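You operate a simulated robot arm through the tools that you are given. There is no shell and no other tool. Be economical: measure what you need, move in short steps, check, and stop when the job is done.

The job below is to be done with a simulated two-armed robot. You get a single attempt, and the scene is never put back.

## Task
On the top of the yellow table, fold the grey cloth in half, so that it is half as long.

The check looks at the end state, three seconds after you hand in, the way a careful person would. Anything else that was tipped, shoved, dropped, spilled or broken makes it a failure. Flat cloth is picked up by pressing the open fingertips on it (5 to 10 N) and closing them slowly along it; thin cloth reads only 2 to 8 mm in the jaws.

## Robot
Two 7-joint arms with two-finger parallel grippers on one trunk, on a base that drives. Base frame: it is fixed to the floor where the robot stands at the start and does not move with it; the origin is under the middle of the robot, x ahead of it, y to its left, z up. Lengths are in m, angles in degrees, forces in N, time in s.
The left shoulder is at the start at [0.07, 0.163, 0.97], the right one opposite. With the tool pointing down near the work surface each hand reaches from about 0.38 to 0.88 m from the robot's upright axis, wherever it stands, measured 20 degrees to its own side. Places, roughly: top of the yellow table [0.5, 0, 0.7]. Payload 3.43 kg a hand.
The TCP of each hand is the grasp point between the finger pads, 0.034 m short of the fingertips. In the tool frame z runs along the fingers and y along their closing line. The gripper opens to 0.128 m. The fingers are 0.024 m wide and 0.012 m thick; the gripper's body (0.048 by 0.13 m) begins 0.096 m behind the TCP.
Orientation is told as [roll, pitch, yaw] about the base's x, y, z axes, in that order, counted from this pose: with the fingers straight down and closing along the base's y, the tool's x points along the base's -x, its y along +y and its z along -z.

## Interface
- The arms move only by the tool drive_tool. It takes "left_plan", "right_plan" or both (then of equal length, played together; a hand with none holds still); each is a list of rows, each a list of 7 numbers: the shift along the base's x, y, z in m, then the turn, a rotation vector about the base's x, y, z in degrees, then the closure in counts, from 0 (fully open) to 255 (shut). In form: [[dx, dy, dz, ax, ay, az, hand], ...]. A call has 1 to 12 rows; each row shifts and turns the commanded pose from where the row before left it. A row lasts 0.2 s, in which the tool goes at most 0.05 m and 8.6 degrees; a call with a longer step from one row to the next is refused whole, and so is a gripper value outside its range. Where a pose cannot be reached the arm comes as near as it can. A force on the tool above 40 N (or 10 N above the force at the start of the call, whichever is more), or a blocked arm, ends the call early, and 0.2 s more pass. The fingers move at their own pace (about 0.153 m/s each) and stop on an object; they squeeze with about 24 N. The grip force told is the motor's: it shows also when the fingers shut on nothing. Time passes only in rows, and 0.2 s behind the last, so rows that do not move let the fingers close. The reply holds the time, the measured pose of the TCP, the force on the tool along the base axes, the opening and the grip force, in the units named above and with some noise.
- Cameras (640 x 400 px; columns grow to the right, rows downward): "scene" is now at [0.1249, 0.0185, 1.1947]; the picture's right is [0.05, -1.00, 0.00], its down [-0.66, -0.03, -0.75] and it looks along [0.75, 0.04, -0.66] (base axes); focal length 282 px, centre (320, 200). "left" rides on the left gripper at [0.076, 0.011, -0.16] in its tool frame; the picture's right is [-0.15, 0.99, 0.00], its down [-0.88, -0.13, -0.46] and it looks along [-0.45, -0.07, 0.89] (tool axes); focal length 234 px, centre (320, 200). "right" rides on the right gripper at [0.076, -0.011, -0.16] in its tool frame; the picture's right is [0.15, 0.99, 0.00], its down [-0.88, 0.13, -0.46] and it looks along [-0.45, 0.07, 0.89] (tool axes); focal length 234 px, centre (320, 200). There is no depth. A picture from a camera that has moved, and an enlarged one, comes with that camera's place and axes in the base frame and with its lens. The place of the scene camera against the robot may be out by one fixed shift of up to 0.025 m in any direction.
- snapshot(camera): a new picture of that camera. No time passes.
- lift_body(by): slides the trunk up (or, below 0, down) by that many m; the arms and the scene camera ride with it, the base frame stays. It gives what a move gives, with no picture.
- drive_base(legs): drives the robot by 1 to 6 legs, each [ahead, left, turn to the left] in m, m and degrees, along the robot's own axes; the way and the turn of a leg run together, so that a leg with both is an arc; at most 1.5 m and 180 degrees a leg. The arms and the cameras ride along, it lands a little off, and it stops where it bumps. It gives what a move gives.
- turn_head(pan, tilt): turns the head with the scene camera to pan (to the left, within 86 degrees either way) and tilt (down, from -29 to 69), counted from straight ahead of the robot. It gives what a move gives.
- close_up(camera, box): a new picture of the part [left, top, right, bottom] of that camera's present view, enlarged. No time passes.
- finish_job(): hands the job in; it is judged then, once.

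Work in short steps. Places have to be worked out from the pictures, the camera data and where the tool is seen: move nearer, look again, correct. Check each grasp and each placing, and mend what went wrong. You have 120 turns and 100 pictures in all, those below and enlarged ones among them. Open the grippers and draw the arms clear of the work before you hand the job in, unless the task says otherwise; then end with one line.

The tools are called after ">>>" by a JSON object that holds its "api" and its "payload". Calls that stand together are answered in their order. drive_tool: Moves the arms, as the interface text tells. Its arguments: {"type":"object","properties":{"left_plan":{"type":"array"},"right_plan":{"type":"array"}},"required":[]} The other tools are called the same way: lift_body (by) slides the trunk up or down; drive_base (legs) drives the base; turn_head (pan, tilt) turns the head that bears the scene camera; snapshot (camera) takes a picture; close_up (camera, box) takes an enlarged picture of a part of a camera's view; finish_job () hands the job in.

At the start:

```text
clock: 0.0
left_ee_pos: [0.6726, 0.3188, 0.8674]
left_tcp_rot: [0.0, 0.0, 0.0]
left_ft_force: [-0.2, -0.2, -0.1]
left_finger_gap: 0.128
left_finger_force: 0.0
right_ee_pos: [0.6501, -0.3124, 0.8878]
right_tcp_rot: [0.0, 0.0, 0.0]
right_ft_force: [0.9, -0.5, -0.5]
right_finger_gap: 0.128
right_finger_force: 0.0
trunk travel left (down, up): [-0.45, 0.49]
robot x, y, heading: [-0.0021, -0.0014, 0.1]
head pan, tilt: [2.8, 41.3]
```

scene: 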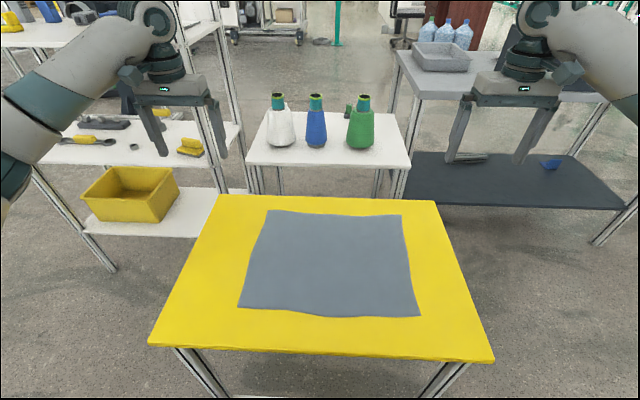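
right: 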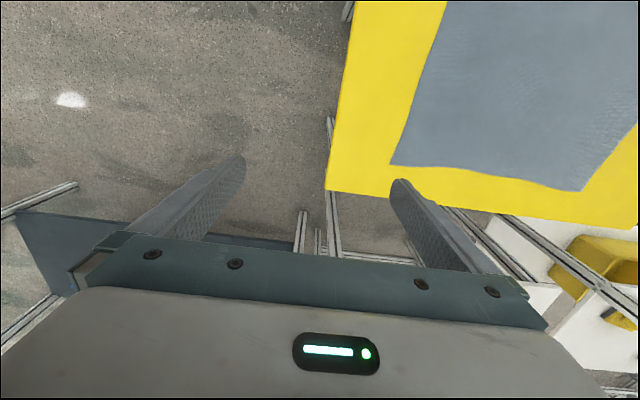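
left: 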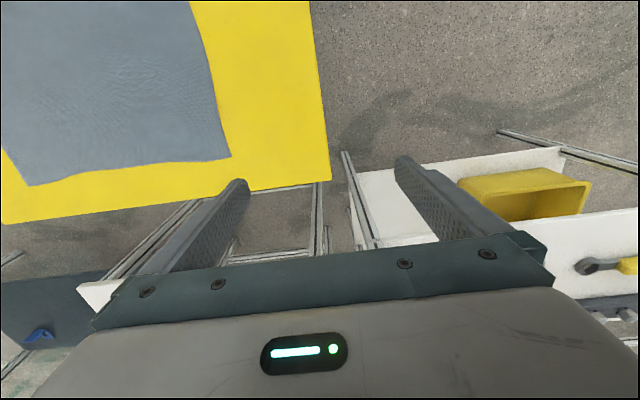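

The cloth is about 0.31 m in x and 0.40 m in y, so the fold line runs along x. I plan to stand at the table's right end, facing +y, so both hands can work one short edge. First I look to the right.

>>> {"api": "turn_head", "payload": {"pan": -55, "tilt": 40}}

>>> {"api": "snapshot", "payload": {"camera": "scene"}}

```text
clock: 1.3
left_ee_pos: [0.6727, 0.3198, 0.8676]
left_tcp_rot: [-0.1, 0.0, 0.1]
left_ft_force: [1.2, 1.1, -0.5]
left_finger_gap: 0.1281
left_finger_force: 0.0
right_ee_pos: [0.6507, -0.3124, 0.8868]
right_tcp_rot: [0.0, 0.0, 0.0]
right_ft_force: [0.4, -0.8, 0.4]
right_finger_gap: 0.128
right_finger_force: 0.0
trunk travel left (down, up): [-0.45, 0.49]
robot x, y, heading: [-0.0012, 0.0, -0.2]
head pan, tilt: [-55.0, 40.0]
```

```text
96 pictures are left
camera scene: at [0.0898, -0.0552, 1.1966], right [-0.82, -0.57, 0.0], down [-0.37, 0.53, -0.77], along [0.44, -0.63, -0.64], focal length 282 px, centre (320, 200)
```

scene: 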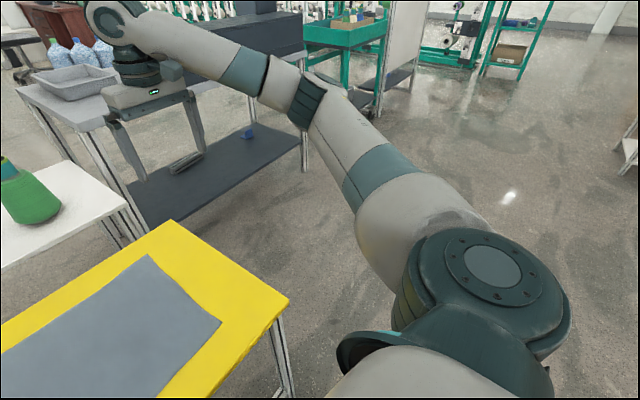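

The floor on the right is clear. The grey shelf's front is at about x≥1.1. I draw the hands in and then drive right, turn left and go sideways.

>>> {"api": "drive_tool", "payload": {"left_plan": [[-0.03, -0.03, 0, 0, 0, 0, 0], [-0.03, -0.03, 0, 0, 0, 0, 0], [-0.03, -0.03, 0, 0, 0, 0, 0], [-0.03, -0.03, 0, 0, 0, 0, 0], [0, 0, 0, 0, 0, 0, 0]], "right_plan": [[-0.03, 0.03, 0, 0, 0, 0, 0], [-0.03, 0.03, 0, 0, 0, 0, 0], [-0.03, 0.03, 0, 0, 0, 0, 0], [-0.03, 0.03, 0, 0, 0, 0, 0], [0, 0, 0, 0, 0, 0, 0]]}}

>>> {"api": "drive_base", "payload": {"legs": [[0, -0.68, 0], [0, 0, 90], [0, -0.4, 0]]}}

>>> {"api": "turn_head", "payload": {"pan": -20, "tilt": 42}}

>>> {"api": "snapshot", "payload": {"camera": "scene"}}

```text
clock: 2.5
left_ee_pos: [0.551, 0.1984, 0.8681]
left_tcp_rot: [0.0, -0.1, 0.0]
left_ft_force: [0.3, 0.3, 0.0]
left_finger_gap: 0.1279
left_finger_force: 0.1
right_ee_pos: [0.5283, -0.1951, 0.8853]
right_tcp_rot: [0.0, 0.0, -0.1]
right_ft_force: [0.5, -0.5, 0.9]
right_finger_gap: 0.128
right_finger_force: 0.0
trunk travel left (down, up): [-0.45, 0.49]
robot x, y, heading: [-0.0013, 0.0016, 0.1]
head pan, tilt: [-55.0, 40.0]
```

```text
clock: 12.1
left_ee_pos: [0.2111, -0.1399, 0.8672]
left_tcp_rot: [0.1, -0.1, 88.5]
left_ft_force: [1.1, 0.4, -0.3]
left_finger_gap: 0.128
left_finger_force: 0.1
right_ee_pos: [0.6043, -0.1734, 0.8864]
right_tcp_rot: [0.0, 0.1, 88.5]
right_ft_force: [0.4, 0.8, 0.4]
right_finger_gap: 0.128
right_finger_force: 0.1
trunk travel left (down, up): [-0.45, 0.49]
robot x, y, heading: [0.3973, -0.6999, 88.3]
head pan, tilt: [-55.0, 40.0]
```

```text
clock: 13.1
left_ee_pos: [0.2101, -0.1414, 0.8683]
left_tcp_rot: [0.1, 0.1, 88.5]
left_ft_force: [-0.3, -1.0, 0.4]
left_finger_gap: 0.1279
left_finger_force: 0.1
right_ee_pos: [0.603, -0.1728, 0.8868]
right_tcp_rot: [0.0, 0.0, 88.5]
right_ft_force: [-0.2, 0.5, -0.5]
right_finger_gap: 0.128
right_finger_force: 0.2
trunk travel left (down, up): [-0.45, 0.49]
robot x, y, heading: [0.3993, -0.6946, 88.5]
head pan, tilt: [-20.0, 42.0]
```

```text
95 pictures are left
camera scene: at [0.4169, -0.5546, 1.1937], right [0.93, -0.37, 0.0], down [-0.25, -0.62, -0.74], along [0.27, 0.69, -0.67], focal length 282 px, centre (320, 200)
```

scene: 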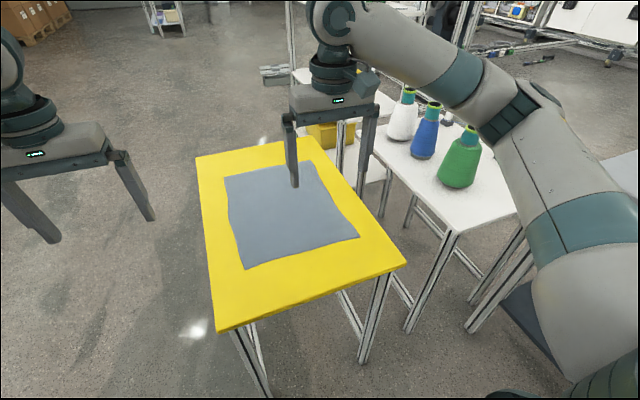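

The path is clear: the bottles are at about x=1.1. I go a further 0.18 right and 0.05 ahead and correct the heading, then look.

>>> {"api": "drive_base", "payload": {"legs": [[0, 0, 1.5], [0, -0.18, 0], [0.05, 0, 0]]}}

>>> {"api": "turn_head", "payload": {"pan": 0, "tilt": 48}}

>>> {"api": "snapshot", "payload": {"camera": "scene"}}

>>> {"api": "snapshot", "payload": {"camera": "right"}}

>>> {"api": "snapshot", "payload": {"camera": "left"}}

```text
clock: 15.5
left_ee_pos: [0.3735, -0.0955, 0.8678]
left_tcp_rot: [0.1, 0.1, 89.9]
left_ft_force: [-0.7, 0.2, 0.2]
left_finger_gap: 0.1277
left_finger_force: 0.0
right_ee_pos: [0.7674, -0.1183, 0.8859]
right_tcp_rot: [0.0, 0.1, 89.9]
right_ft_force: [-1.1, 0.8, -0.3]
right_finger_gap: 0.1282
right_finger_force: 0.0
trunk travel left (down, up): [-0.45, 0.49]
robot x, y, heading: [0.5745, -0.65, 89.9]
head pan, tilt: [-20.0, 42.0]
```

```text
clock: 16.3
left_ee_pos: [0.3737, -0.0963, 0.8677]
left_tcp_rot: [0.0, 0.0, 90.0]
left_ft_force: [1.3, -0.6, -0.3]
left_finger_gap: 0.1277
left_finger_force: 0.1
right_ee_pos: [0.7676, -0.1193, 0.8861]
right_tcp_rot: [0.0, 0.0, 89.9]
right_ft_force: [0.1, -0.4, 0.8]
right_finger_gap: 0.1282
right_finger_force: 0.0
trunk travel left (down, up): [-0.45, 0.49]
robot x, y, heading: [0.5708, -0.6473, 89.6]
head pan, tilt: [0.0, 48.0]
```

```text
94 pictures are left
camera scene: at [0.5625, -0.5038, 1.1852], right [1.0, 0.0, 0.0], down [0.0, -0.74, -0.67], along [0.0, 0.67, -0.74], focal length 282 px, centre (320, 200)
```

scene: 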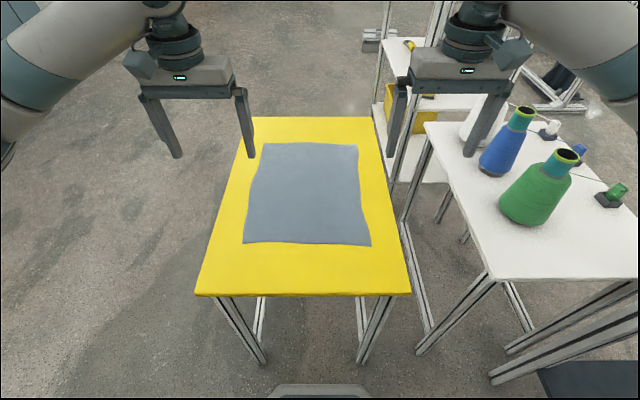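

```text
93 pictures are left
camera right: at [0.7788, -0.1947, 1.0462], right [-0.99, -0.14, 0.0], down [-0.13, 0.88, 0.46], along [-0.07, 0.45, -0.89], focal length 234 px, centre (320, 200)
```

right: 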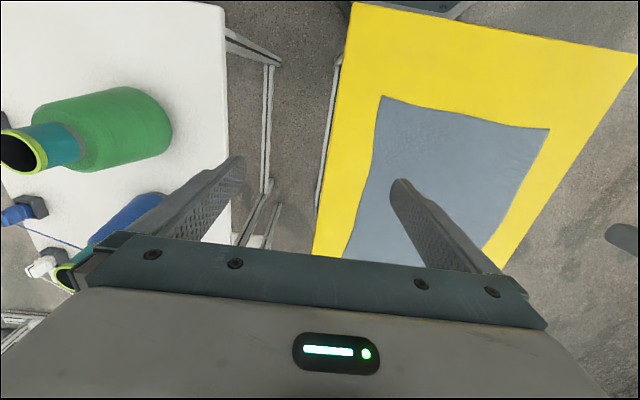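

```text
92 pictures are left
camera left: at [0.3619, -0.1732, 1.0273], right [-0.99, 0.15, 0.0], down [0.13, 0.88, 0.46], along [0.07, 0.45, -0.89], focal length 234 px, centre (320, 200)
```

left: 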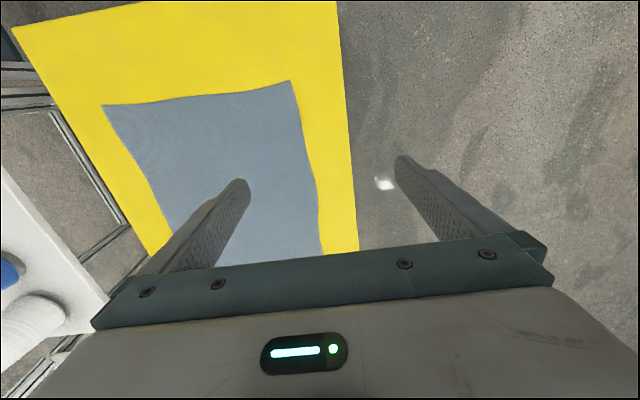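

Triangulating the near corners from both wrist cameras puts the tabletop at z≈0.66. The near corners are about (0.404,-0.179) and (0.681,-0.190), and the cloth is about 0.285 × 0.365. I bring the hands above the near corners with the jaws partly closed.

>>> {"api": "drive_tool", "payload": {"left_plan": [[0.00825, -0.009, -0.0185, 0, 0, 0, 175], [0.00825, -0.009, -0.0185, 0, 0, 0, 175], [0.00825, -0.009, -0.0185, 0, 0, 0, 175], [0.00825, -0.009, -0.0185, 0, 0, 0, 175], [0.00825, -0.009, -0.0185, 0, 0, 0, 175], [0.00825, -0.009, -0.0185, 0, 0, 0, 175], [0.00825, -0.009, -0.0185, 0, 0, 0, 175], [0.00825, -0.009, -0.0185, 0, 0, 0, 175], [0, 0, 0, 0, 0, 0, 175]], "right_plan": [[-0.0154, -0.0072, -0.0208, 0, 0, 0, 175], [-0.0154, -0.0072, -0.0208, 0, 0, 0, 175], [-0.0154, -0.0072, -0.0208, 0, 0, 0, 175], [-0.0154, -0.0072, -0.0208, 0, 0, 0, 175], [-0.0154, -0.0072, -0.0208, 0, 0, 0, 175], [-0.0154, -0.0072, -0.0208, 0, 0, 0, 175], [-0.0154, -0.0072, -0.0208, 0, 0, 0, 175], [-0.0154, -0.0072, -0.0208, 0, 0, 0, 175], [0, 0, 0, 0, 0, 0, 175]]}}

>>> {"api": "snapshot", "payload": {"camera": "right"}}

>>> {"api": "snapshot", "payload": {"camera": "left"}}

>>> {"api": "snapshot", "payload": {"camera": "scene"}}

```text
clock: 18.3
left_ee_pos: [0.4392, -0.1693, 0.721]
left_tcp_rot: [-0.1, -0.1, 90.0]
left_ft_force: [-0.4, 0.8, 0.8]
left_finger_gap: 0.0401
left_finger_force: 0.0
right_ee_pos: [0.6449, -0.174, 0.7212]
right_tcp_rot: [0.0, 0.0, 89.9]
right_ft_force: [-0.1, 0.0, 0.0]
right_finger_gap: 0.0399
right_finger_force: 0.0
trunk travel left (down, up): [-0.45, 0.49]
robot x, y, heading: [0.575, -0.6454, 90.2]
head pan, tilt: [0.0, 48.0]
```

```text
91 pictures are left
camera right: at [0.6566, -0.2525, 0.88], right [-0.99, -0.14, 0.0], down [-0.13, 0.88, 0.46], along [-0.07, 0.45, -0.89], focal length 234 px, centre (320, 200)
```

right: 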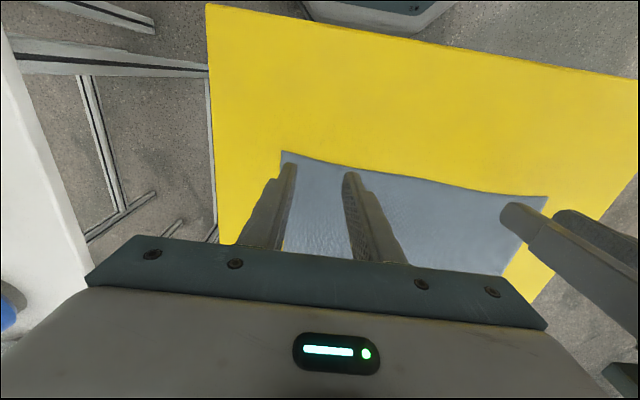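

```text
90 pictures are left
camera left: at [0.4271, -0.2457, 0.8799], right [-0.99, 0.15, 0.0], down [0.13, 0.88, 0.46], along [0.07, 0.45, -0.89], focal length 234 px, centre (320, 200)
```

left: 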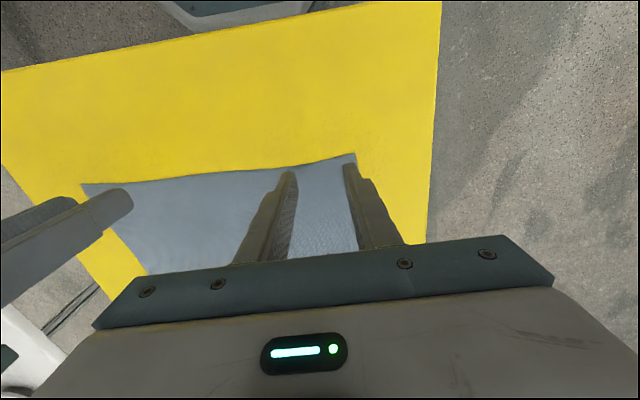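

```text
89 pictures are left
camera scene: at [0.5625, -0.504, 1.1852], right [1.0, 0.0, 0.0], down [0.0, -0.74, -0.67], along [0.0, 0.67, -0.74], focal length 282 px, centre (320, 200)
```

scene: 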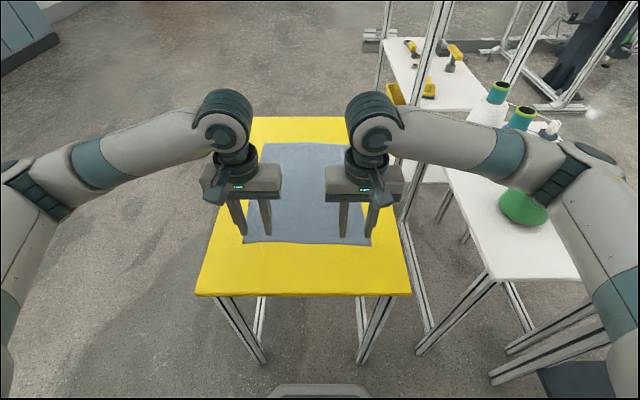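

The corners come out the same from the new views. I shift the hands 7 mm inward and go down to just above the cloth, then creep to contact.

>>> {"api": "drive_tool", "payload": {"left_plan": [[0, 0.007, -0.008, 0, 0, 0, 175], [0, 0, -0.008, 0, 0, 0, 175], [0, 0, -0.006, 0, 0, 0, 175], [0, 0, -0.003, 0, 0, 0, 175], [0, 0, 0, 0, 0, 0, 175]], "right_plan": [[0, 0.008, -0.008, 0, 0, 0, 175], [0, 0, -0.008, 0, 0, 0, 175], [0, 0, -0.006, 0, 0, 0, 175], [0, 0, -0.003, 0, 0, 0, 175], [0, 0, 0, 0, 0, 0, 175]]}}

```text
clock: 19.5
left_ee_pos: [0.4389, -0.1613, 0.6951]
left_tcp_rot: [0.0, -0.1, 89.9]
left_ft_force: [-0.2, 0.0, 0.9]
left_finger_gap: 0.0403
left_finger_force: 0.1
right_ee_pos: [0.644, -0.1675, 0.6947]
right_tcp_rot: [0.0, 0.1, 89.7]
right_ft_force: [-0.2, 0.7, 0.9]
right_finger_gap: 0.04
right_finger_force: 0.0
trunk travel left (down, up): [-0.45, 0.49]
robot x, y, heading: [0.5732, -0.6498, 90.1]
head pan, tilt: [0.0, 48.0]
```

There is no contact yet, so I creep down a few millimetres.

>>> {"api": "drive_tool", "payload": {"left_plan": [[0, 0, -0.0015, 0, 0, 0, 175], [0, 0, -0.0015, 0, 0, 0, 175], [0, 0, 0, 0, 0, 0, 175]], "right_plan": [[0, 0, -0.0015, 0, 0, 0, 175], [0, 0, -0.0015, 0, 0, 0, 175], [0, 0, 0, 0, 0, 0, 175]]}}

```text
clock: 20.3
left_ee_pos: [0.4401, -0.1621, 0.6953]
left_tcp_rot: [0.0, -0.3, 89.8]
left_ft_force: [-3.3, -0.7, 24.9]
left_finger_gap: 0.0402
left_finger_force: 0.0
right_ee_pos: [0.6453, -0.1675, 0.6952]
right_tcp_rot: [0.0, -0.3, 89.9]
right_ft_force: [1.7, 3.9, 19.6]
right_finger_gap: 0.0403
right_finger_force: 0.0
trunk travel left (down, up): [-0.45, 0.49]
robot x, y, heading: [0.5702, -0.6461, 89.9]
head pan, tilt: [0.0, 48.0]
```

Contact is stiff, at about 20 N. I back off about 2 mm.

>>> {"api": "drive_tool", "payload": {"left_plan": [[0, 0, -0.0, 0, 0, 0, 175], [0, 0, 0.002, 0, 0, 0, 175], [0, 0, 0, 0, 0, 0, 175]], "right_plan": [[0, 0, 0, 0, 0, 0, 175], [0, 0, 0.0014, 0, 0, 0, 175], [0, 0, 0, 0, 0, 0, 175]]}}

```text
clock: 21.1
left_ee_pos: [0.4391, -0.1628, 0.6952]
left_tcp_rot: [0.0, -0.1, 89.9]
left_ft_force: [-0.8, 4.4, 24.0]
left_finger_gap: 0.0403
left_finger_force: 0.1
right_ee_pos: [0.6446, -0.1698, 0.6951]
right_tcp_rot: [0.0, -0.1, 89.9]
right_ft_force: [-1.4, 4.1, 18.5]
right_finger_gap: 0.0404
right_finger_force: 0.0
trunk travel left (down, up): [-0.45, 0.49]
robot x, y, heading: [0.5704, -0.6483, 89.8]
head pan, tilt: [0.0, 48.0]
```

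The force has barely dropped. I go up 2 mm more.

>>> {"api": "drive_tool", "payload": {"left_plan": [[0, 0, 0.002, 0, 0, 0, 175], [0, 0, 0, 0, 0, 0, 175]], "right_plan": [[0, 0, 0.0015, 0, 0, 0, 175], [0, 0, 0, 0, 0, 0, 175]]}}

```text
clock: 21.7
left_ee_pos: [0.4395, -0.1628, 0.6963]
left_tcp_rot: [0.1, 0.1, 89.8]
left_ft_force: [0.9, 1.0, 3.2]
left_finger_gap: 0.0404
left_finger_force: 0.0
right_ee_pos: [0.6455, -0.1694, 0.6958]
right_tcp_rot: [-0.1, 0.0, 89.8]
right_ft_force: [-1.6, 0.7, 12.2]
right_finger_gap: 0.0402
right_finger_force: 0.4
trunk travel left (down, up): [-0.45, 0.49]
robot x, y, heading: [0.571, -0.6486, 90.0]
head pan, tilt: [0.0, 48.0]
```

Left is at 3 N and right at 12 N. I trim a little and close slowly.

>>> {"api": "drive_tool", "payload": {"left_plan": [[0, 0, -0.0006, 0, 0, 0, 175], [0, 0, 0, 0, 0, 0, 185], [0, 0, 0, 0, 0, 0, 195], [0, 0, 0, 0, 0, 0, 205], [0, 0, 0, 0, 0, 0, 215], [0, 0, 0, 0, 0, 0, 225], [0, 0, 0, 0, 0, 0, 235], [0, 0, 0, 0, 0, 0, 245], [0, 0, 0, 0, 0, 0, 255], [0, 0, 0, 0, 0, 0, 255], [0, 0, 0, 0, 0, 0, 255]], "right_plan": [[0, 0, 0.0003, 0, 0, 0, 175], [0, 0, 0, 0, 0, 0, 185], [0, 0, 0, 0, 0, 0, 195], [0, 0, 0, 0, 0, 0, 205], [0, 0, 0, 0, 0, 0, 215], [0, 0, 0, 0, 0, 0, 225], [0, 0, 0, 0, 0, 0, 235], [0, 0, 0, 0, 0, 0, 245], [0, 0, 0, 0, 0, 0, 255], [0, 0, 0, 0, 0, 0, 255], [0, 0, 0, 0, 0, 0, 255]]}}

>>> {"api": "snapshot", "payload": {"camera": "right"}}

>>> {"api": "snapshot", "payload": {"camera": "left"}}

```text
clock: 24.1
left_ee_pos: [0.4406, -0.1615, 0.6947]
left_tcp_rot: [0.0, 0.0, 89.9]
left_ft_force: [0.5, -0.9, 1.1]
left_finger_gap: 0.0
left_finger_force: 24.4
right_ee_pos: [0.6452, -0.1692, 0.6963]
right_tcp_rot: [0.1, 0.0, 89.9]
right_ft_force: [-0.5, 0.4, 0.0]
right_finger_gap: 0.0018
right_finger_force: 24.1
trunk travel left (down, up): [-0.45, 0.49]
robot x, y, heading: [0.571, -0.6455, 89.9]
head pan, tilt: [0.0, 48.0]
```

```text
88 pictures are left
camera right: at [0.6556, -0.2449, 0.8551], right [-0.99, -0.14, 0.0], down [-0.13, 0.88, 0.46], along [-0.07, 0.45, -0.89], focal length 234 px, centre (320, 200)
```

right: 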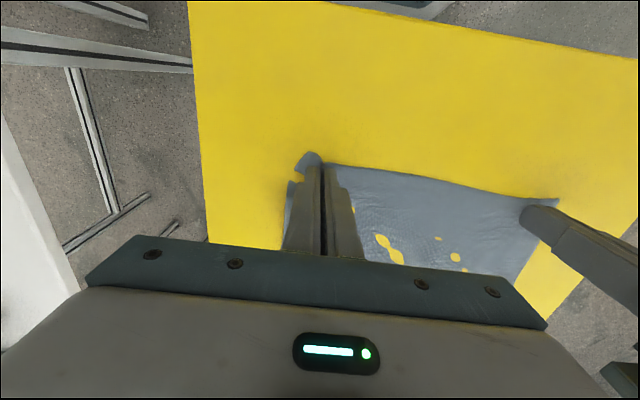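

```text
87 pictures are left
camera left: at [0.4273, -0.2382, 0.8549], right [-0.99, 0.15, 0.0], down [0.13, 0.88, 0.46], along [0.07, 0.45, -0.89], focal length 234 px, centre (320, 200)
```

left: 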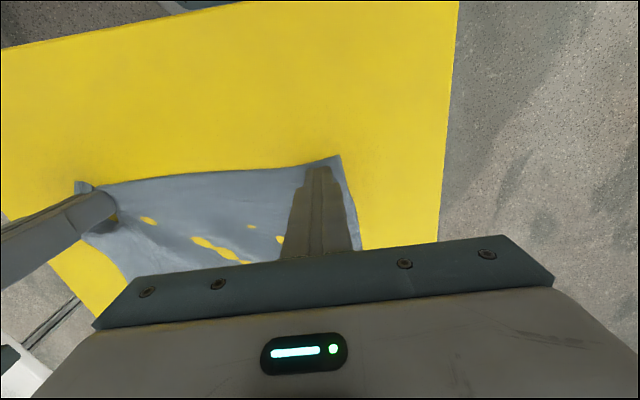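

The right hand has caught cloth at 1.8 mm. The left slipped and reads 0. I reopen the left and hold the right.

>>> {"api": "drive_tool", "payload": {"left_plan": [[0, 0, 0.003, 0, 0, 0, 175], [0, 0, 0, 0, 0, 0, 175], [0, 0, -0.003, 0, 0, 0, 175], [0, 0, -0.0003, 0, 0, 0, 175], [0, 0, 0, 0, 0, 0, 175]]}}

>>> {"api": "snapshot", "payload": {"camera": "left"}}

```text
clock: 25.3
left_ee_pos: [0.4403, -0.1604, 0.6947]
left_tcp_rot: [0.1, 0.0, 90.0]
left_ft_force: [-0.1, 0.2, 3.1]
left_finger_gap: 0.0402
left_finger_force: 0.1
right_ee_pos: [0.6433, -0.1687, 0.6954]
right_tcp_rot: [0.0, 0.0, 89.8]
right_ft_force: [-0.4, -0.1, -0.3]
right_finger_gap: 0.002
right_finger_force: 23.4
trunk travel left (down, up): [-0.45, 0.49]
robot x, y, heading: [0.5705, -0.6442, 89.9]
head pan, tilt: [0.0, 48.0]
```

```text
86 pictures are left
camera left: at [0.4276, -0.2383, 0.8546], right [-0.99, 0.15, 0.0], down [0.13, 0.88, 0.46], along [0.07, 0.45, -0.89], focal length 234 px, centre (320, 200)
```

left: 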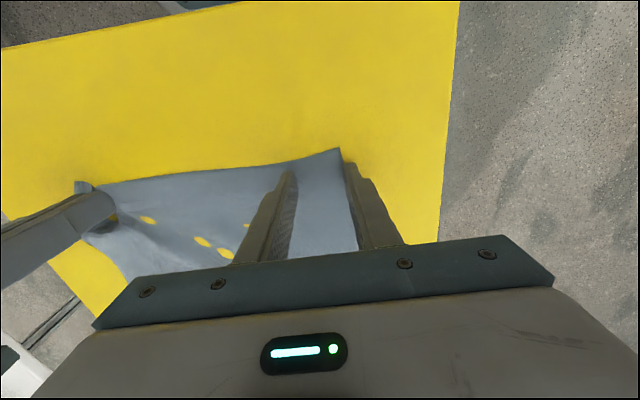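

The cloth's left corner is now at about x=0.419, so the outer finger was off it. I lift, shift 22 mm inward and press again.

>>> {"api": "drive_tool", "payload": {"left_plan": [[0, 0, 0.008, 0, 0, 0, 175], [0.011, 0, 0, 0, 0, 0, 175], [0.011, 0, 0, 0, 0, 0, 175], [0, 0, -0.006, 0, 0, 0, 175], [0, 0, -0.002, 0, 0, 0, 175], [0, 0, -0.0006, 0, 0, 0, 175], [0, 0, 0, 0, 0, 0, 175]]}}

>>> {"api": "snapshot", "payload": {"camera": "left"}}

```text
clock: 26.9
left_ee_pos: [0.4605, -0.1621, 0.6941]
left_tcp_rot: [0.1, -0.2, 89.9]
left_ft_force: [-2.9, 2.6, 14.7]
left_finger_gap: 0.0402
left_finger_force: 0.2
right_ee_pos: [0.6452, -0.1687, 0.6966]
right_tcp_rot: [-0.1, 0.1, 89.9]
right_ft_force: [-0.4, -0.1, 0.8]
right_finger_gap: 0.002
right_finger_force: 23.8
trunk travel left (down, up): [-0.45, 0.49]
robot x, y, heading: [0.5725, -0.6469, 89.8]
head pan, tilt: [0.0, 48.0]
```

```text
85 pictures are left
camera left: at [0.4491, -0.2386, 0.8544], right [-0.99, 0.15, 0.0], down [0.13, 0.88, 0.46], along [0.07, 0.45, -0.89], focal length 234 px, centre (320, 200)
```

left: 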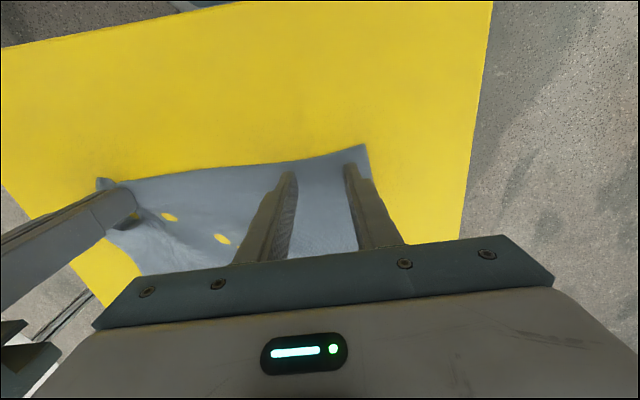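

Both fingers are well on the cloth, and the force is 14.7 N. I ease up slightly and close slowly.

>>> {"api": "drive_tool", "payload": {"left_plan": [[0, 0, 0.0003, 0, 0, 0, 175], [0, 0, 0, 0, 0, 0, 185], [0, 0, 0, 0, 0, 0, 195], [0, 0, 0, 0, 0, 0, 205], [0, 0, 0, 0, 0, 0, 215], [0, 0, 0, 0, 0, 0, 225], [0, 0, 0, 0, 0, 0, 235], [0, 0, 0, 0, 0, 0, 245], [0, 0, 0, 0, 0, 0, 255], [0, 0, 0, 0, 0, 0, 255], [0, 0, 0, 0, 0, 0, 255]]}}

>>> {"api": "snapshot", "payload": {"camera": "left"}}

```text
clock: 29.3
left_ee_pos: [0.4618, -0.1622, 0.6963]
left_tcp_rot: [-0.1, -0.1, 89.9]
left_ft_force: [-0.1, -0.9, 14.4]
left_finger_gap: 0.0
left_finger_force: 24.2
right_ee_pos: [0.6447, -0.1696, 0.6956]
right_tcp_rot: [0.1, -0.1, 89.9]
right_ft_force: [-0.2, -0.7, -0.3]
right_finger_gap: 0.0016
right_finger_force: 24.1
trunk travel left (down, up): [-0.45, 0.49]
robot x, y, heading: [0.572, -0.6476, 89.8]
head pan, tilt: [0.0, 48.0]
```

```text
84 pictures are left
camera left: at [0.4497, -0.2391, 0.8544], right [-0.99, 0.15, 0.0], down [0.13, 0.88, 0.46], along [0.07, 0.45, -0.89], focal length 234 px, centre (320, 200)
```

left: 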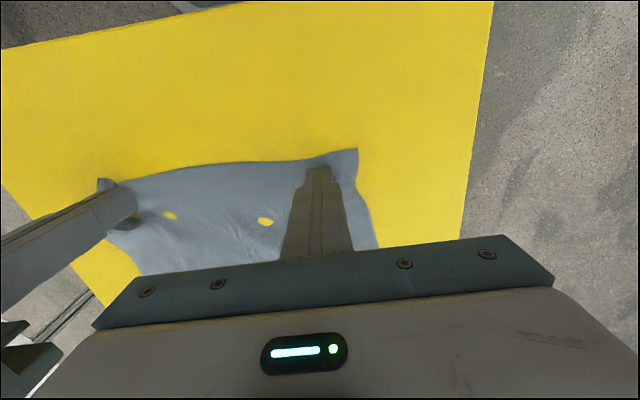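

The picture shows a bump at the left tip, though the gap reads 0. I lift the left a little to test it.

>>> {"api": "drive_tool", "payload": {"left_plan": [[0, 0, 0.015, 0, 0, 0, 255], [0, 0, 0.01, 0, 0, 0, 255], [0, 0, 0, 0, 0, 0, 255]]}}

>>> {"api": "close_up", "payload": {"camera": "left", "box": [80, 120, 440, 280]}}

```text
clock: 30.1
left_ee_pos: [0.4599, -0.1617, 0.7201]
left_tcp_rot: [0.0, 0.0, 89.9]
left_ft_force: [0.2, -0.3, 0.0]
left_finger_gap: 0.0
left_finger_force: 24.1
right_ee_pos: [0.644, -0.1681, 0.6956]
right_tcp_rot: [-0.2, 0.0, 89.9]
right_ft_force: [-0.1, -0.1, 0.4]
right_finger_gap: 0.0021
right_finger_force: 24.6
trunk travel left (down, up): [-0.45, 0.49]
robot x, y, heading: [0.5737, -0.6474, 89.9]
head pan, tilt: [0.0, 48.0]
```

```text
1.78 times, centred on (260, 200) of left
camera zoom: at [0.449, -0.2384, 0.8786], right [-0.99, 0.15, 0.0], down [0.13, 0.88, 0.45], along [0.07, 0.45, -0.89], focal length 416 px, centre (427, 200)
```

zoom: 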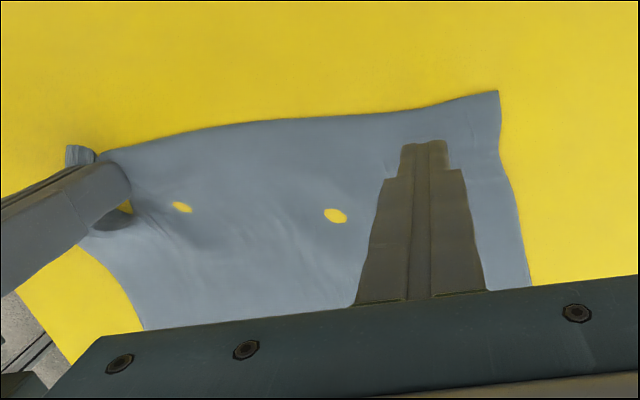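

It is empty. I retry with a wider 5 cm gap, lighter pressure and a slower closing.

>>> {"api": "drive_tool", "payload": {"left_plan": [[0.007, 0, 0, 0, 0, 0, 155], [0, 0, 0, 0, 0, 0, 155], [0, 0, -0.015, 0, 0, 0, 155], [0, 0, -0.008, 0, 0, 0, 155], [0, 0, -0.0015, 0, 0, 0, 155], [0, 0, 0, 0, 0, 0, 155], [0, 0, 0, 0, 0, 0, 155]]}}

```text
clock: 31.7
left_ee_pos: [0.4691, -0.1599, 0.6953]
left_tcp_rot: [0.0, 0.0, 89.9]
left_ft_force: [0.0, 0.5, 1.2]
left_finger_gap: 0.0501
left_finger_force: 0.1
right_ee_pos: [0.6451, -0.1689, 0.6963]
right_tcp_rot: [0.0, 0.0, 89.9]
right_ft_force: [-0.5, 0.3, -0.4]
right_finger_gap: 0.0016
right_finger_force: 23.8
trunk travel left (down, up): [-0.45, 0.49]
robot x, y, heading: [0.5705, -0.6471, 90.2]
head pan, tilt: [0.0, 48.0]
```

I lower by a further 0.8 mm to get contact force.

>>> {"api": "drive_tool", "payload": {"left_plan": [[0, 0, -0.0008, 0, 0, 0, 155], [0, 0, 0, 0, 0, 0, 155]]}}

```text
clock: 32.3
left_ee_pos: [0.4682, -0.1602, 0.6954]
left_tcp_rot: [0.1, 0.0, 89.9]
left_ft_force: [-2.9, 0.4, 8.9]
left_finger_gap: 0.0504
left_finger_force: 0.0
right_ee_pos: [0.645, -0.1689, 0.6965]
right_tcp_rot: [-0.1, 0.0, 89.9]
right_ft_force: [0.1, -0.1, -0.8]
right_finger_gap: 0.0018
right_finger_force: 23.8
trunk travel left (down, up): [-0.45, 0.49]
robot x, y, heading: [0.5715, -0.6433, 89.7]
head pan, tilt: [0.0, 48.0]
```

That gives 8.9 N, as wanted. I close slowly in two calls, watching the force.

>>> {"api": "drive_tool", "payload": {"left_plan": [[0, 0, 0, 0, 0, 0, 161], [0, 0, 0, 0, 0, 0, 167], [0, 0, 0, 0, 0, 0, 173], [0, 0, 0, 0, 0, 0, 179], [0, 0, 0, 0, 0, 0, 185], [0, 0, 0, 0, 0, 0, 191], [0, 0, 0, 0, 0, 0, 197], [0, 0, 0, 0, 0, 0, 203], [0, 0, 0, 0, 0, 0, 209]]}}

>>> {"api": "close_up", "payload": {"camera": "left", "box": [80, 120, 440, 280]}}

```text
clock: 34.3
left_ee_pos: [0.4686, -0.1623, 0.6964]
left_tcp_rot: [0.0, -0.1, 89.9]
left_ft_force: [5.0, -0.1, 13.1]
left_finger_gap: 0.0237
left_finger_force: 0.9
right_ee_pos: [0.6455, -0.1693, 0.695]
right_tcp_rot: [0.0, 0.0, 89.9]
right_ft_force: [-5.5, -0.3, -0.5]
right_finger_gap: 0.002
right_finger_force: 23.9
trunk travel left (down, up): [-0.45, 0.49]
robot x, y, heading: [0.5708, -0.6488, 89.8]
head pan, tilt: [0.0, 48.0]
```

```text
1.78 times, centred on (260, 200) of left
camera zoom: at [0.4562, -0.2388, 0.8545], right [-0.99, 0.15, 0.0], down [0.13, 0.88, 0.46], along [0.07, 0.45, -0.89], focal length 416 px, centre (427, 200)
```

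zoom: 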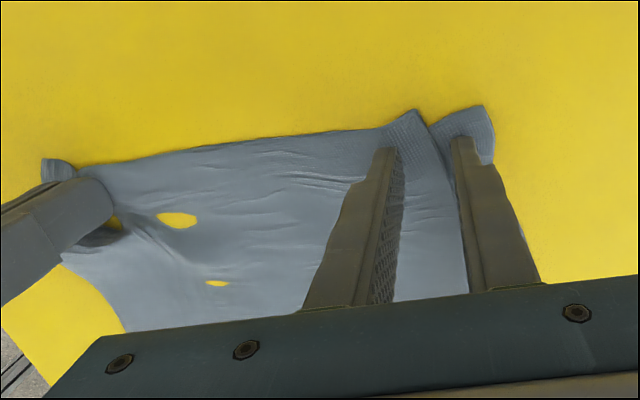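

A pleat is forming, and the cloth is taut between the hands. I move the right hand 1.2 cm to the left while closing, so the pleat doesn't slip.

>>> {"api": "drive_tool", "payload": {"left_plan": [[0, 0, 0, 0, 0, 0, 215], [0, 0, 0, 0, 0, 0, 221], [0, 0, 0, 0, 0, 0, 227], [0, 0, 0, 0, 0, 0, 233], [0, 0, 0, 0, 0, 0, 239], [0, 0, 0, 0, 0, 0, 245], [0, 0, 0, 0, 0, 0, 255], [0, 0, 0, 0, 0, 0, 255], [0, 0, 0, 0, 0, 0, 255]], "right_plan": [[-0.004, 0, 0, 0, 0, 0, 255], [-0.003, 0, 0, 0, 0, 0, 255], [-0.003, 0, 0, 0, 0, 0, 255], [-0.002, 0, 0, 0, 0, 0, 255], [-0.002, 0, 0, 0, 0, 0, 255], [-0.001, 0, 0, 0, 0, 0, 255], [0, 0, 0, 0, 0, 0, 255], [0, 0, 0, 0, 0, 0, 255], [0, 0, 0, 0, 0, 0, 255]]}}

>>> {"api": "close_up", "payload": {"camera": "left", "box": [80, 120, 440, 280]}}

```text
clock: 36.3
left_ee_pos: [0.4684, -0.1623, 0.6948]
left_tcp_rot: [-0.1, -0.1, 89.8]
left_ft_force: [-0.2, 1.0, 18.7]
left_finger_gap: 0.0017
left_finger_force: 24.2
right_ee_pos: [0.6309, -0.1676, 0.6974]
right_tcp_rot: [0.0, -0.1, 89.9]
right_ft_force: [0.3, -0.7, -0.2]
right_finger_gap: 0.0017
right_finger_force: 24.2
trunk travel left (down, up): [-0.45, 0.49]
robot x, y, heading: [0.5702, -0.6467, 90.1]
head pan, tilt: [0.0, 48.0]
```

```text
1.78 times, centred on (260, 200) of left
camera zoom: at [0.4563, -0.2389, 0.8546], right [-0.99, 0.15, 0.0], down [0.13, 0.88, 0.46], along [0.07, 0.45, -0.89], focal length 416 px, centre (427, 200)
```

zoom: 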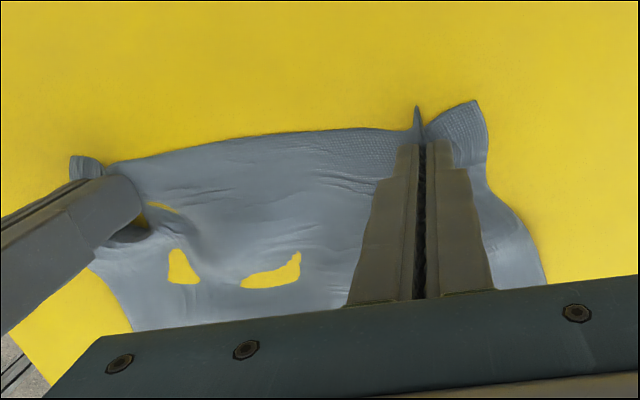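

Both hands have gripped at 1.7 mm. I lift both by 4 cm, moving slightly along the fold, and check.

>>> {"api": "drive_tool", "payload": {"left_plan": [[0, 0, 0.01, 0, 0, 0, 255], [0, 0.003, 0.015, 0, 0, 0, 255], [0, 0.005, 0.015, 0, 0, 0, 255], [0, 0, 0, 0, 0, 0, 255]], "right_plan": [[0, 0, 0.01, 0, 0, 0, 255], [0, 0.003, 0.015, 0, 0, 0, 255], [0, 0.005, 0.015, 0, 0, 0, 255], [0, 0, 0, 0, 0, 0, 255]]}}

>>> {"api": "snapshot", "payload": {"camera": "left"}}

>>> {"api": "snapshot", "payload": {"camera": "right"}}

>>> {"api": "snapshot", "payload": {"camera": "scene"}}

```text
clock: 37.3
left_ee_pos: [0.4688, -0.1525, 0.7356]
left_tcp_rot: [0.0, 0.0, 89.9]
left_ft_force: [0.1, 0.0, -0.3]
left_finger_gap: 0.0015
left_finger_force: 23.9
right_ee_pos: [0.6292, -0.1599, 0.7358]
right_tcp_rot: [-0.1, -0.1, 89.9]
right_ft_force: [0.3, -0.4, 0.5]
right_finger_gap: 0.0017
right_finger_force: 23.9
trunk travel left (down, up): [-0.45, 0.49]
robot x, y, heading: [0.5725, -0.6445, 90.0]
head pan, tilt: [0.0, 48.0]
```

```text
80 pictures are left
camera left: at [0.4558, -0.2295, 0.8942], right [-0.99, 0.15, 0.0], down [0.13, 0.88, 0.46], along [0.07, 0.45, -0.89], focal length 234 px, centre (320, 200)
```

left: 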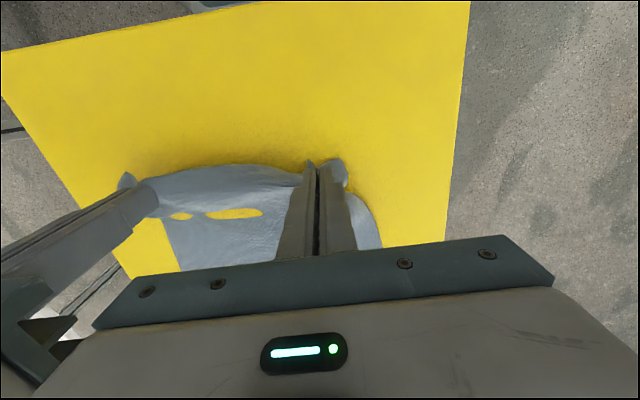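

```text
79 pictures are left
camera right: at [0.6411, -0.2357, 0.8949], right [-0.99, -0.14, 0.0], down [-0.13, 0.88, 0.46], along [-0.07, 0.45, -0.89], focal length 234 px, centre (320, 200)
```

right: 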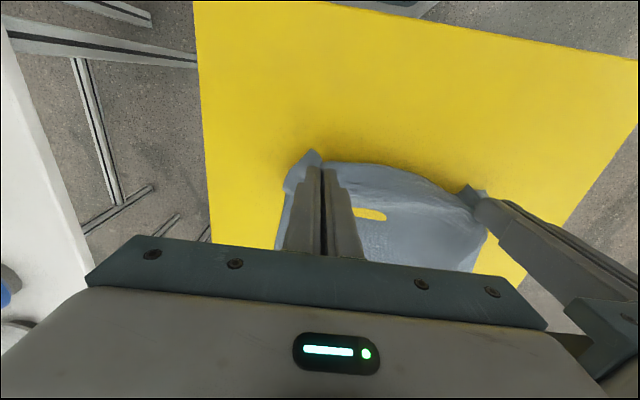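

```text
78 pictures are left
camera scene: at [0.5624, -0.5037, 1.1851], right [1.0, 0.0, 0.0], down [0.0, -0.74, -0.67], along [0.0, 0.67, -0.74], focal length 282 px, centre (320, 200)
```

scene: 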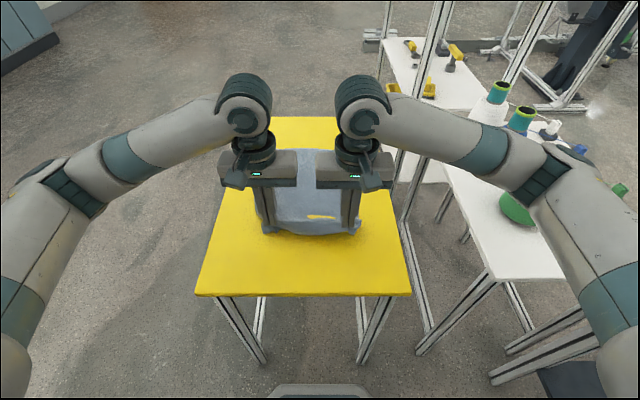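

The grip holds well on both sides. I carry the edge over in an arc, spreading the hands slightly, and check partway.

>>> {"api": "drive_tool", "payload": {"left_plan": [[-0.001, 0.02, 0.02, 0, 0, 0, 255], [-0.001, 0.025, 0.02, 0, 0, 0, 255], [-0.001, 0.03, 0.02, 0, 0, 0, 255], [-0.001, 0.03, 0.015, 0, 0, 0, 255], [-0.001, 0.03, 0.01, 0, 0, 0, 255], [-0.001, 0.03, 0, 0, 0, 0, 255], [-0.001, 0.03, 0, 0, 0, 0, 255], [0, 0, 0, 0, 0, 0, 255]], "right_plan": [[0.001, 0.02, 0.02, 0, 0, 0, 255], [0.001, 0.025, 0.02, 0, 0, 0, 255], [0.001, 0.03, 0.02, 0, 0, 0, 255], [0.001, 0.03, 0.015, 0, 0, 0, 255], [0.001, 0.03, 0.01, 0, 0, 0, 255], [0.001, 0.03, 0, 0, 0, 0, 255], [0.001, 0.03, 0, 0, 0, 0, 255], [0, 0, 0, 0, 0, 0, 255]]}}

>>> {"api": "snapshot", "payload": {"camera": "left"}}

>>> {"api": "snapshot", "payload": {"camera": "scene"}}

```text
clock: 39.1
left_ee_pos: [0.4625, 0.0407, 0.8204]
left_tcp_rot: [0.0, 0.0, 90.0]
left_ft_force: [1.6, -0.1, 0.7]
left_finger_gap: 0.0018
left_finger_force: 24.3
right_ee_pos: [0.6359, 0.0361, 0.8223]
right_tcp_rot: [0.0, 0.0, 89.9]
right_ft_force: [-2.2, -0.1, -1.3]
right_finger_gap: 0.0016
right_finger_force: 23.7
trunk travel left (down, up): [-0.45, 0.49]
robot x, y, heading: [0.5711, -0.6481, 89.8]
head pan, tilt: [0.0, 48.0]
```

```text
77 pictures are left
camera left: at [0.4505, -0.0358, 0.9794], right [-0.99, 0.15, 0.0], down [0.13, 0.88, 0.46], along [0.07, 0.45, -0.89], focal length 234 px, centre (320, 200)
```

left: 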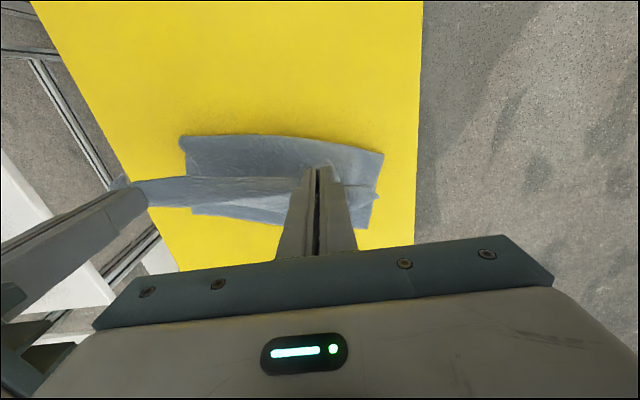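

```text
76 pictures are left
camera scene: at [0.5624, -0.5043, 1.1853], right [1.0, 0.0, 0.0], down [0.0, -0.74, -0.67], along [0.0, 0.67, -0.74], focal length 282 px, centre (320, 200)
```

scene: 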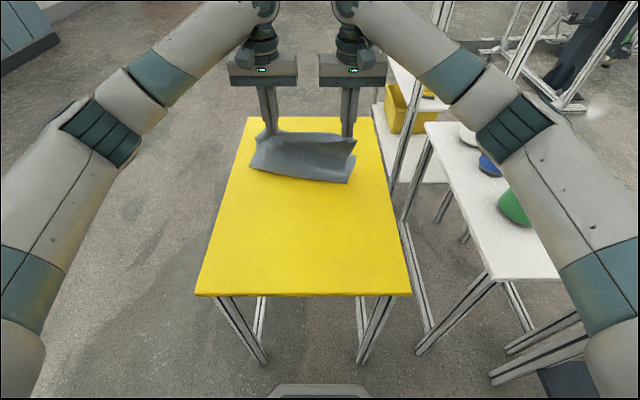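

The cloth may have slid or turned a little. I look more closely before going on.

>>> {"api": "close_up", "payload": {"camera": "scene", "box": [200, 90, 420, 230]}}

>>> {"api": "snapshot", "payload": {"camera": "right"}}

>>> {"api": "close_up", "payload": {"camera": "left", "box": [100, 100, 440, 270]}}

```text
2.86 times, centred on (310, 160) of scene
camera zoom: at [0.5624, -0.5043, 1.1853], right [1.0, 0.0, 0.0], down [0.0, -0.74, -0.67], along [0.0, 0.67, -0.74], focal length 805 px, centre (349, 314)
```

zoom: 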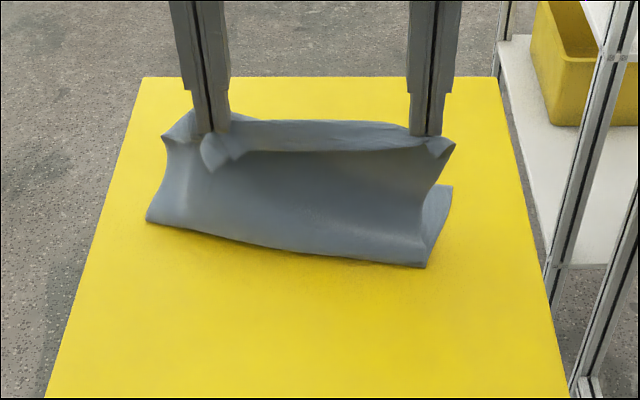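

```text
74 pictures are left
camera right: at [0.6465, -0.0414, 0.9807], right [-0.99, -0.14, 0.0], down [-0.13, 0.88, 0.46], along [-0.07, 0.45, -0.89], focal length 234 px, centre (320, 200)
```

right: 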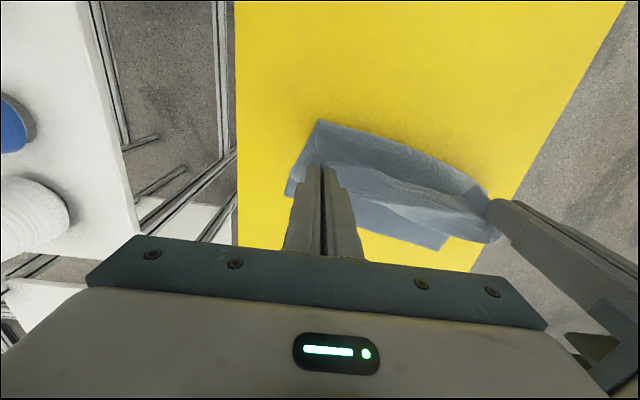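

```text
1.88 times, centred on (270, 185) of left
camera zoom: at [0.4505, -0.0358, 0.9794], right [-0.99, 0.15, 0.0], down [0.13, 0.88, 0.46], along [0.07, 0.45, -0.89], focal length 441 px, centre (414, 228)
```

zoom: 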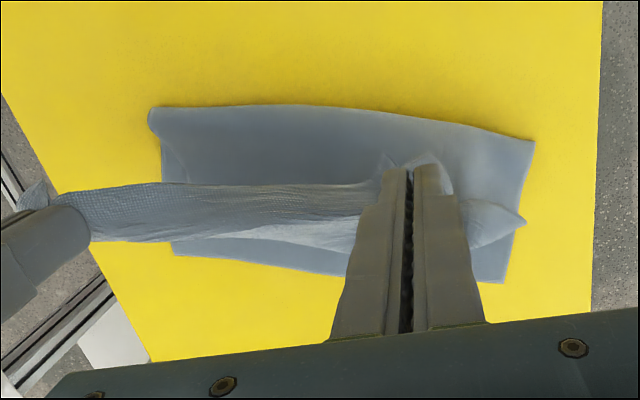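

The lower layer has turned about 13°. Its far corners are now at about (0.406,0.19) and (0.68,0.12), so I aim the hands at that actual edge: left (0.461,0.160), right (0.629,0.117). I go slowly.

>>> {"api": "drive_tool", "payload": {"left_plan": [[0, 0.01, -0.003, 0, 0, 0, 255], [0, 0.01, -0.003, 0, 0, 0, 255], [0, 0.01, -0.004, 0, 0, 0, 255], [0, 0.01, -0.004, 0, 0, 0, 255], [0, 0.01, -0.005, 0, 0, 0, 255], [0, 0.01, -0.005, 0, 0, 0, 255], [0, 0.01, -0.006, 0, 0, 0, 255], [0, 0.01, -0.006, 0, 0, 0, 255], [0, 0.01, -0.007, 0, 0, 0, 255], [0, 0, 0, 0, 0, 0, 255]], "right_plan": [[-0.0005, 0.0065, -0.003, 0, 0, 0, 255], [-0.0005, 0.0065, -0.003, 0, 0, 0, 255], [-0.0005, 0.0065, -0.004, 0, 0, 0, 255], [-0.0005, 0.0065, -0.004, 0, 0, 0, 255], [-0.0005, 0.0065, -0.005, 0, 0, 0, 255], [-0.0005, 0.0065, -0.005, 0, 0, 0, 255], [-0.0005, 0.0065, -0.006, 0, 0, 0, 255], [-0.0005, 0.0065, -0.006, 0, 0, 0, 255], [-0.0005, 0.0065, -0.007, 0, 0, 0, 255], [0, 0, 0, 0, 0, 0, 255]]}}

>>> {"api": "snapshot", "payload": {"camera": "left"}}

>>> {"api": "snapshot", "payload": {"camera": "right"}}

>>> {"api": "close_up", "payload": {"camera": "scene", "box": [200, 90, 420, 230]}}

```text
clock: 41.3
left_ee_pos: [0.4607, 0.1313, 0.7761]
left_tcp_rot: [0.0, -0.1, 89.9]
left_ft_force: [6.0, -1.2, 0.2]
left_finger_gap: 0.0015
left_finger_force: 24.2
right_ee_pos: [0.6324, 0.094, 0.779]
right_tcp_rot: [0.0, 0.0, 89.9]
right_ft_force: [-5.2, 2.1, -0.1]
right_finger_gap: 0.002
right_finger_force: 23.9
trunk travel left (down, up): [-0.45, 0.49]
robot x, y, heading: [0.5739, -0.6456, 90.0]
head pan, tilt: [0.0, 48.0]
```

```text
72 pictures are left
camera left: at [0.4487, 0.0543, 0.9362], right [-0.99, 0.15, 0.0], down [0.13, 0.88, 0.46], along [0.07, 0.45, -0.89], focal length 234 px, centre (320, 200)
```

left: 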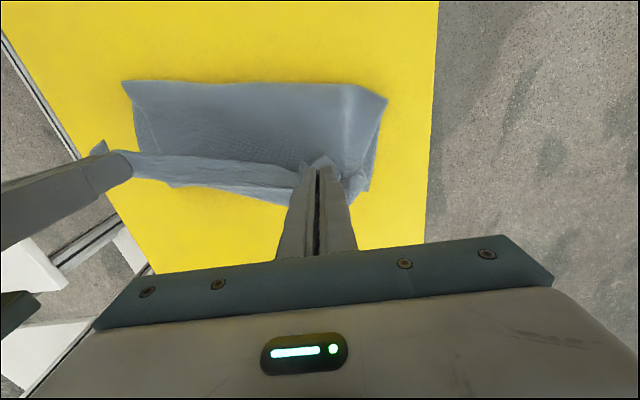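

```text
71 pictures are left
camera right: at [0.6429, 0.0175, 0.9374], right [-0.99, -0.15, 0.0], down [-0.13, 0.88, 0.46], along [-0.07, 0.45, -0.89], focal length 234 px, centre (320, 200)
```

right: 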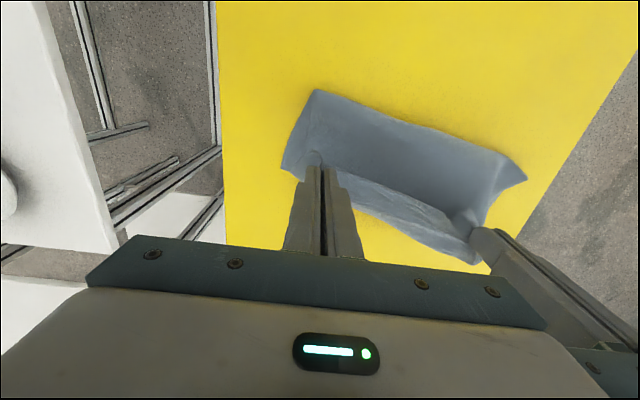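

```text
2.86 times, centred on (310, 160) of scene
camera zoom: at [0.5624, -0.504, 1.1852], right [1.0, 0.0, 0.0], down [0.0, -0.74, -0.67], along [0.0, 0.67, -0.74], focal length 805 px, centre (349, 314)
```

zoom: 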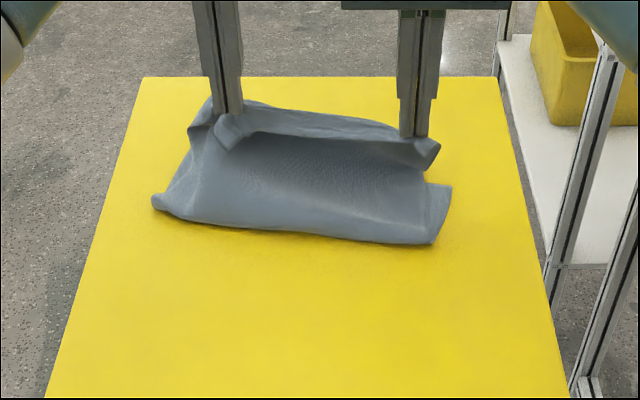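

Before lowering, I look closely at the layers to see where the length is.

>>> {"api": "close_up", "payload": {"camera": "left", "box": [80, 60, 420, 270]}}

>>> {"api": "close_up", "payload": {"camera": "right", "box": [260, 70, 540, 280]}}

```text
1.88 times, centred on (250, 165) of left
camera zoom: at [0.4487, 0.0543, 0.9362], right [-0.99, 0.15, 0.0], down [0.13, 0.88, 0.46], along [0.07, 0.45, -0.89], focal length 441 px, centre (452, 266)
```

zoom: 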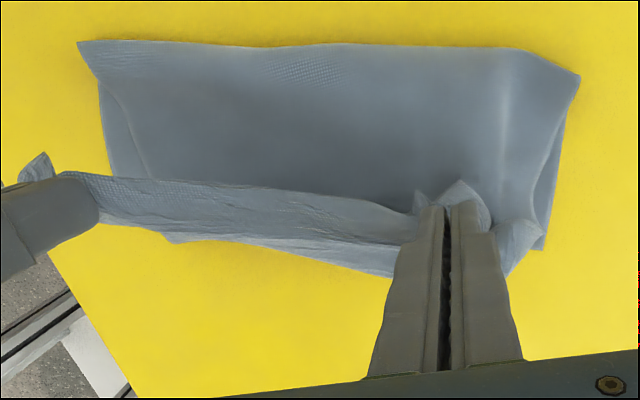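

```text
1.90 times, centred on (400, 175) of right
camera zoom: at [0.6429, 0.0175, 0.9374], right [-0.99, -0.15, 0.0], down [-0.13, 0.88, 0.46], along [-0.07, 0.45, -0.89], focal length 446 px, centre (168, 248)
```

zoom: 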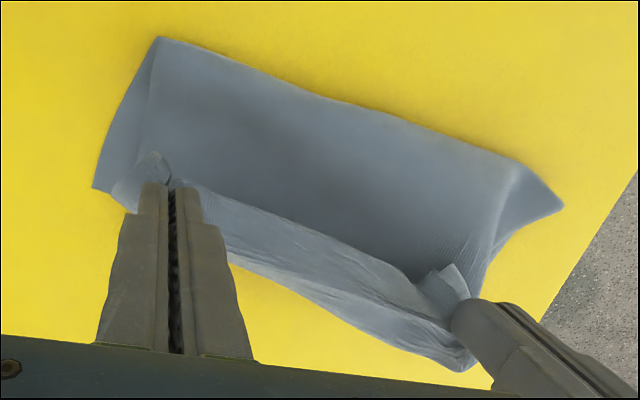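

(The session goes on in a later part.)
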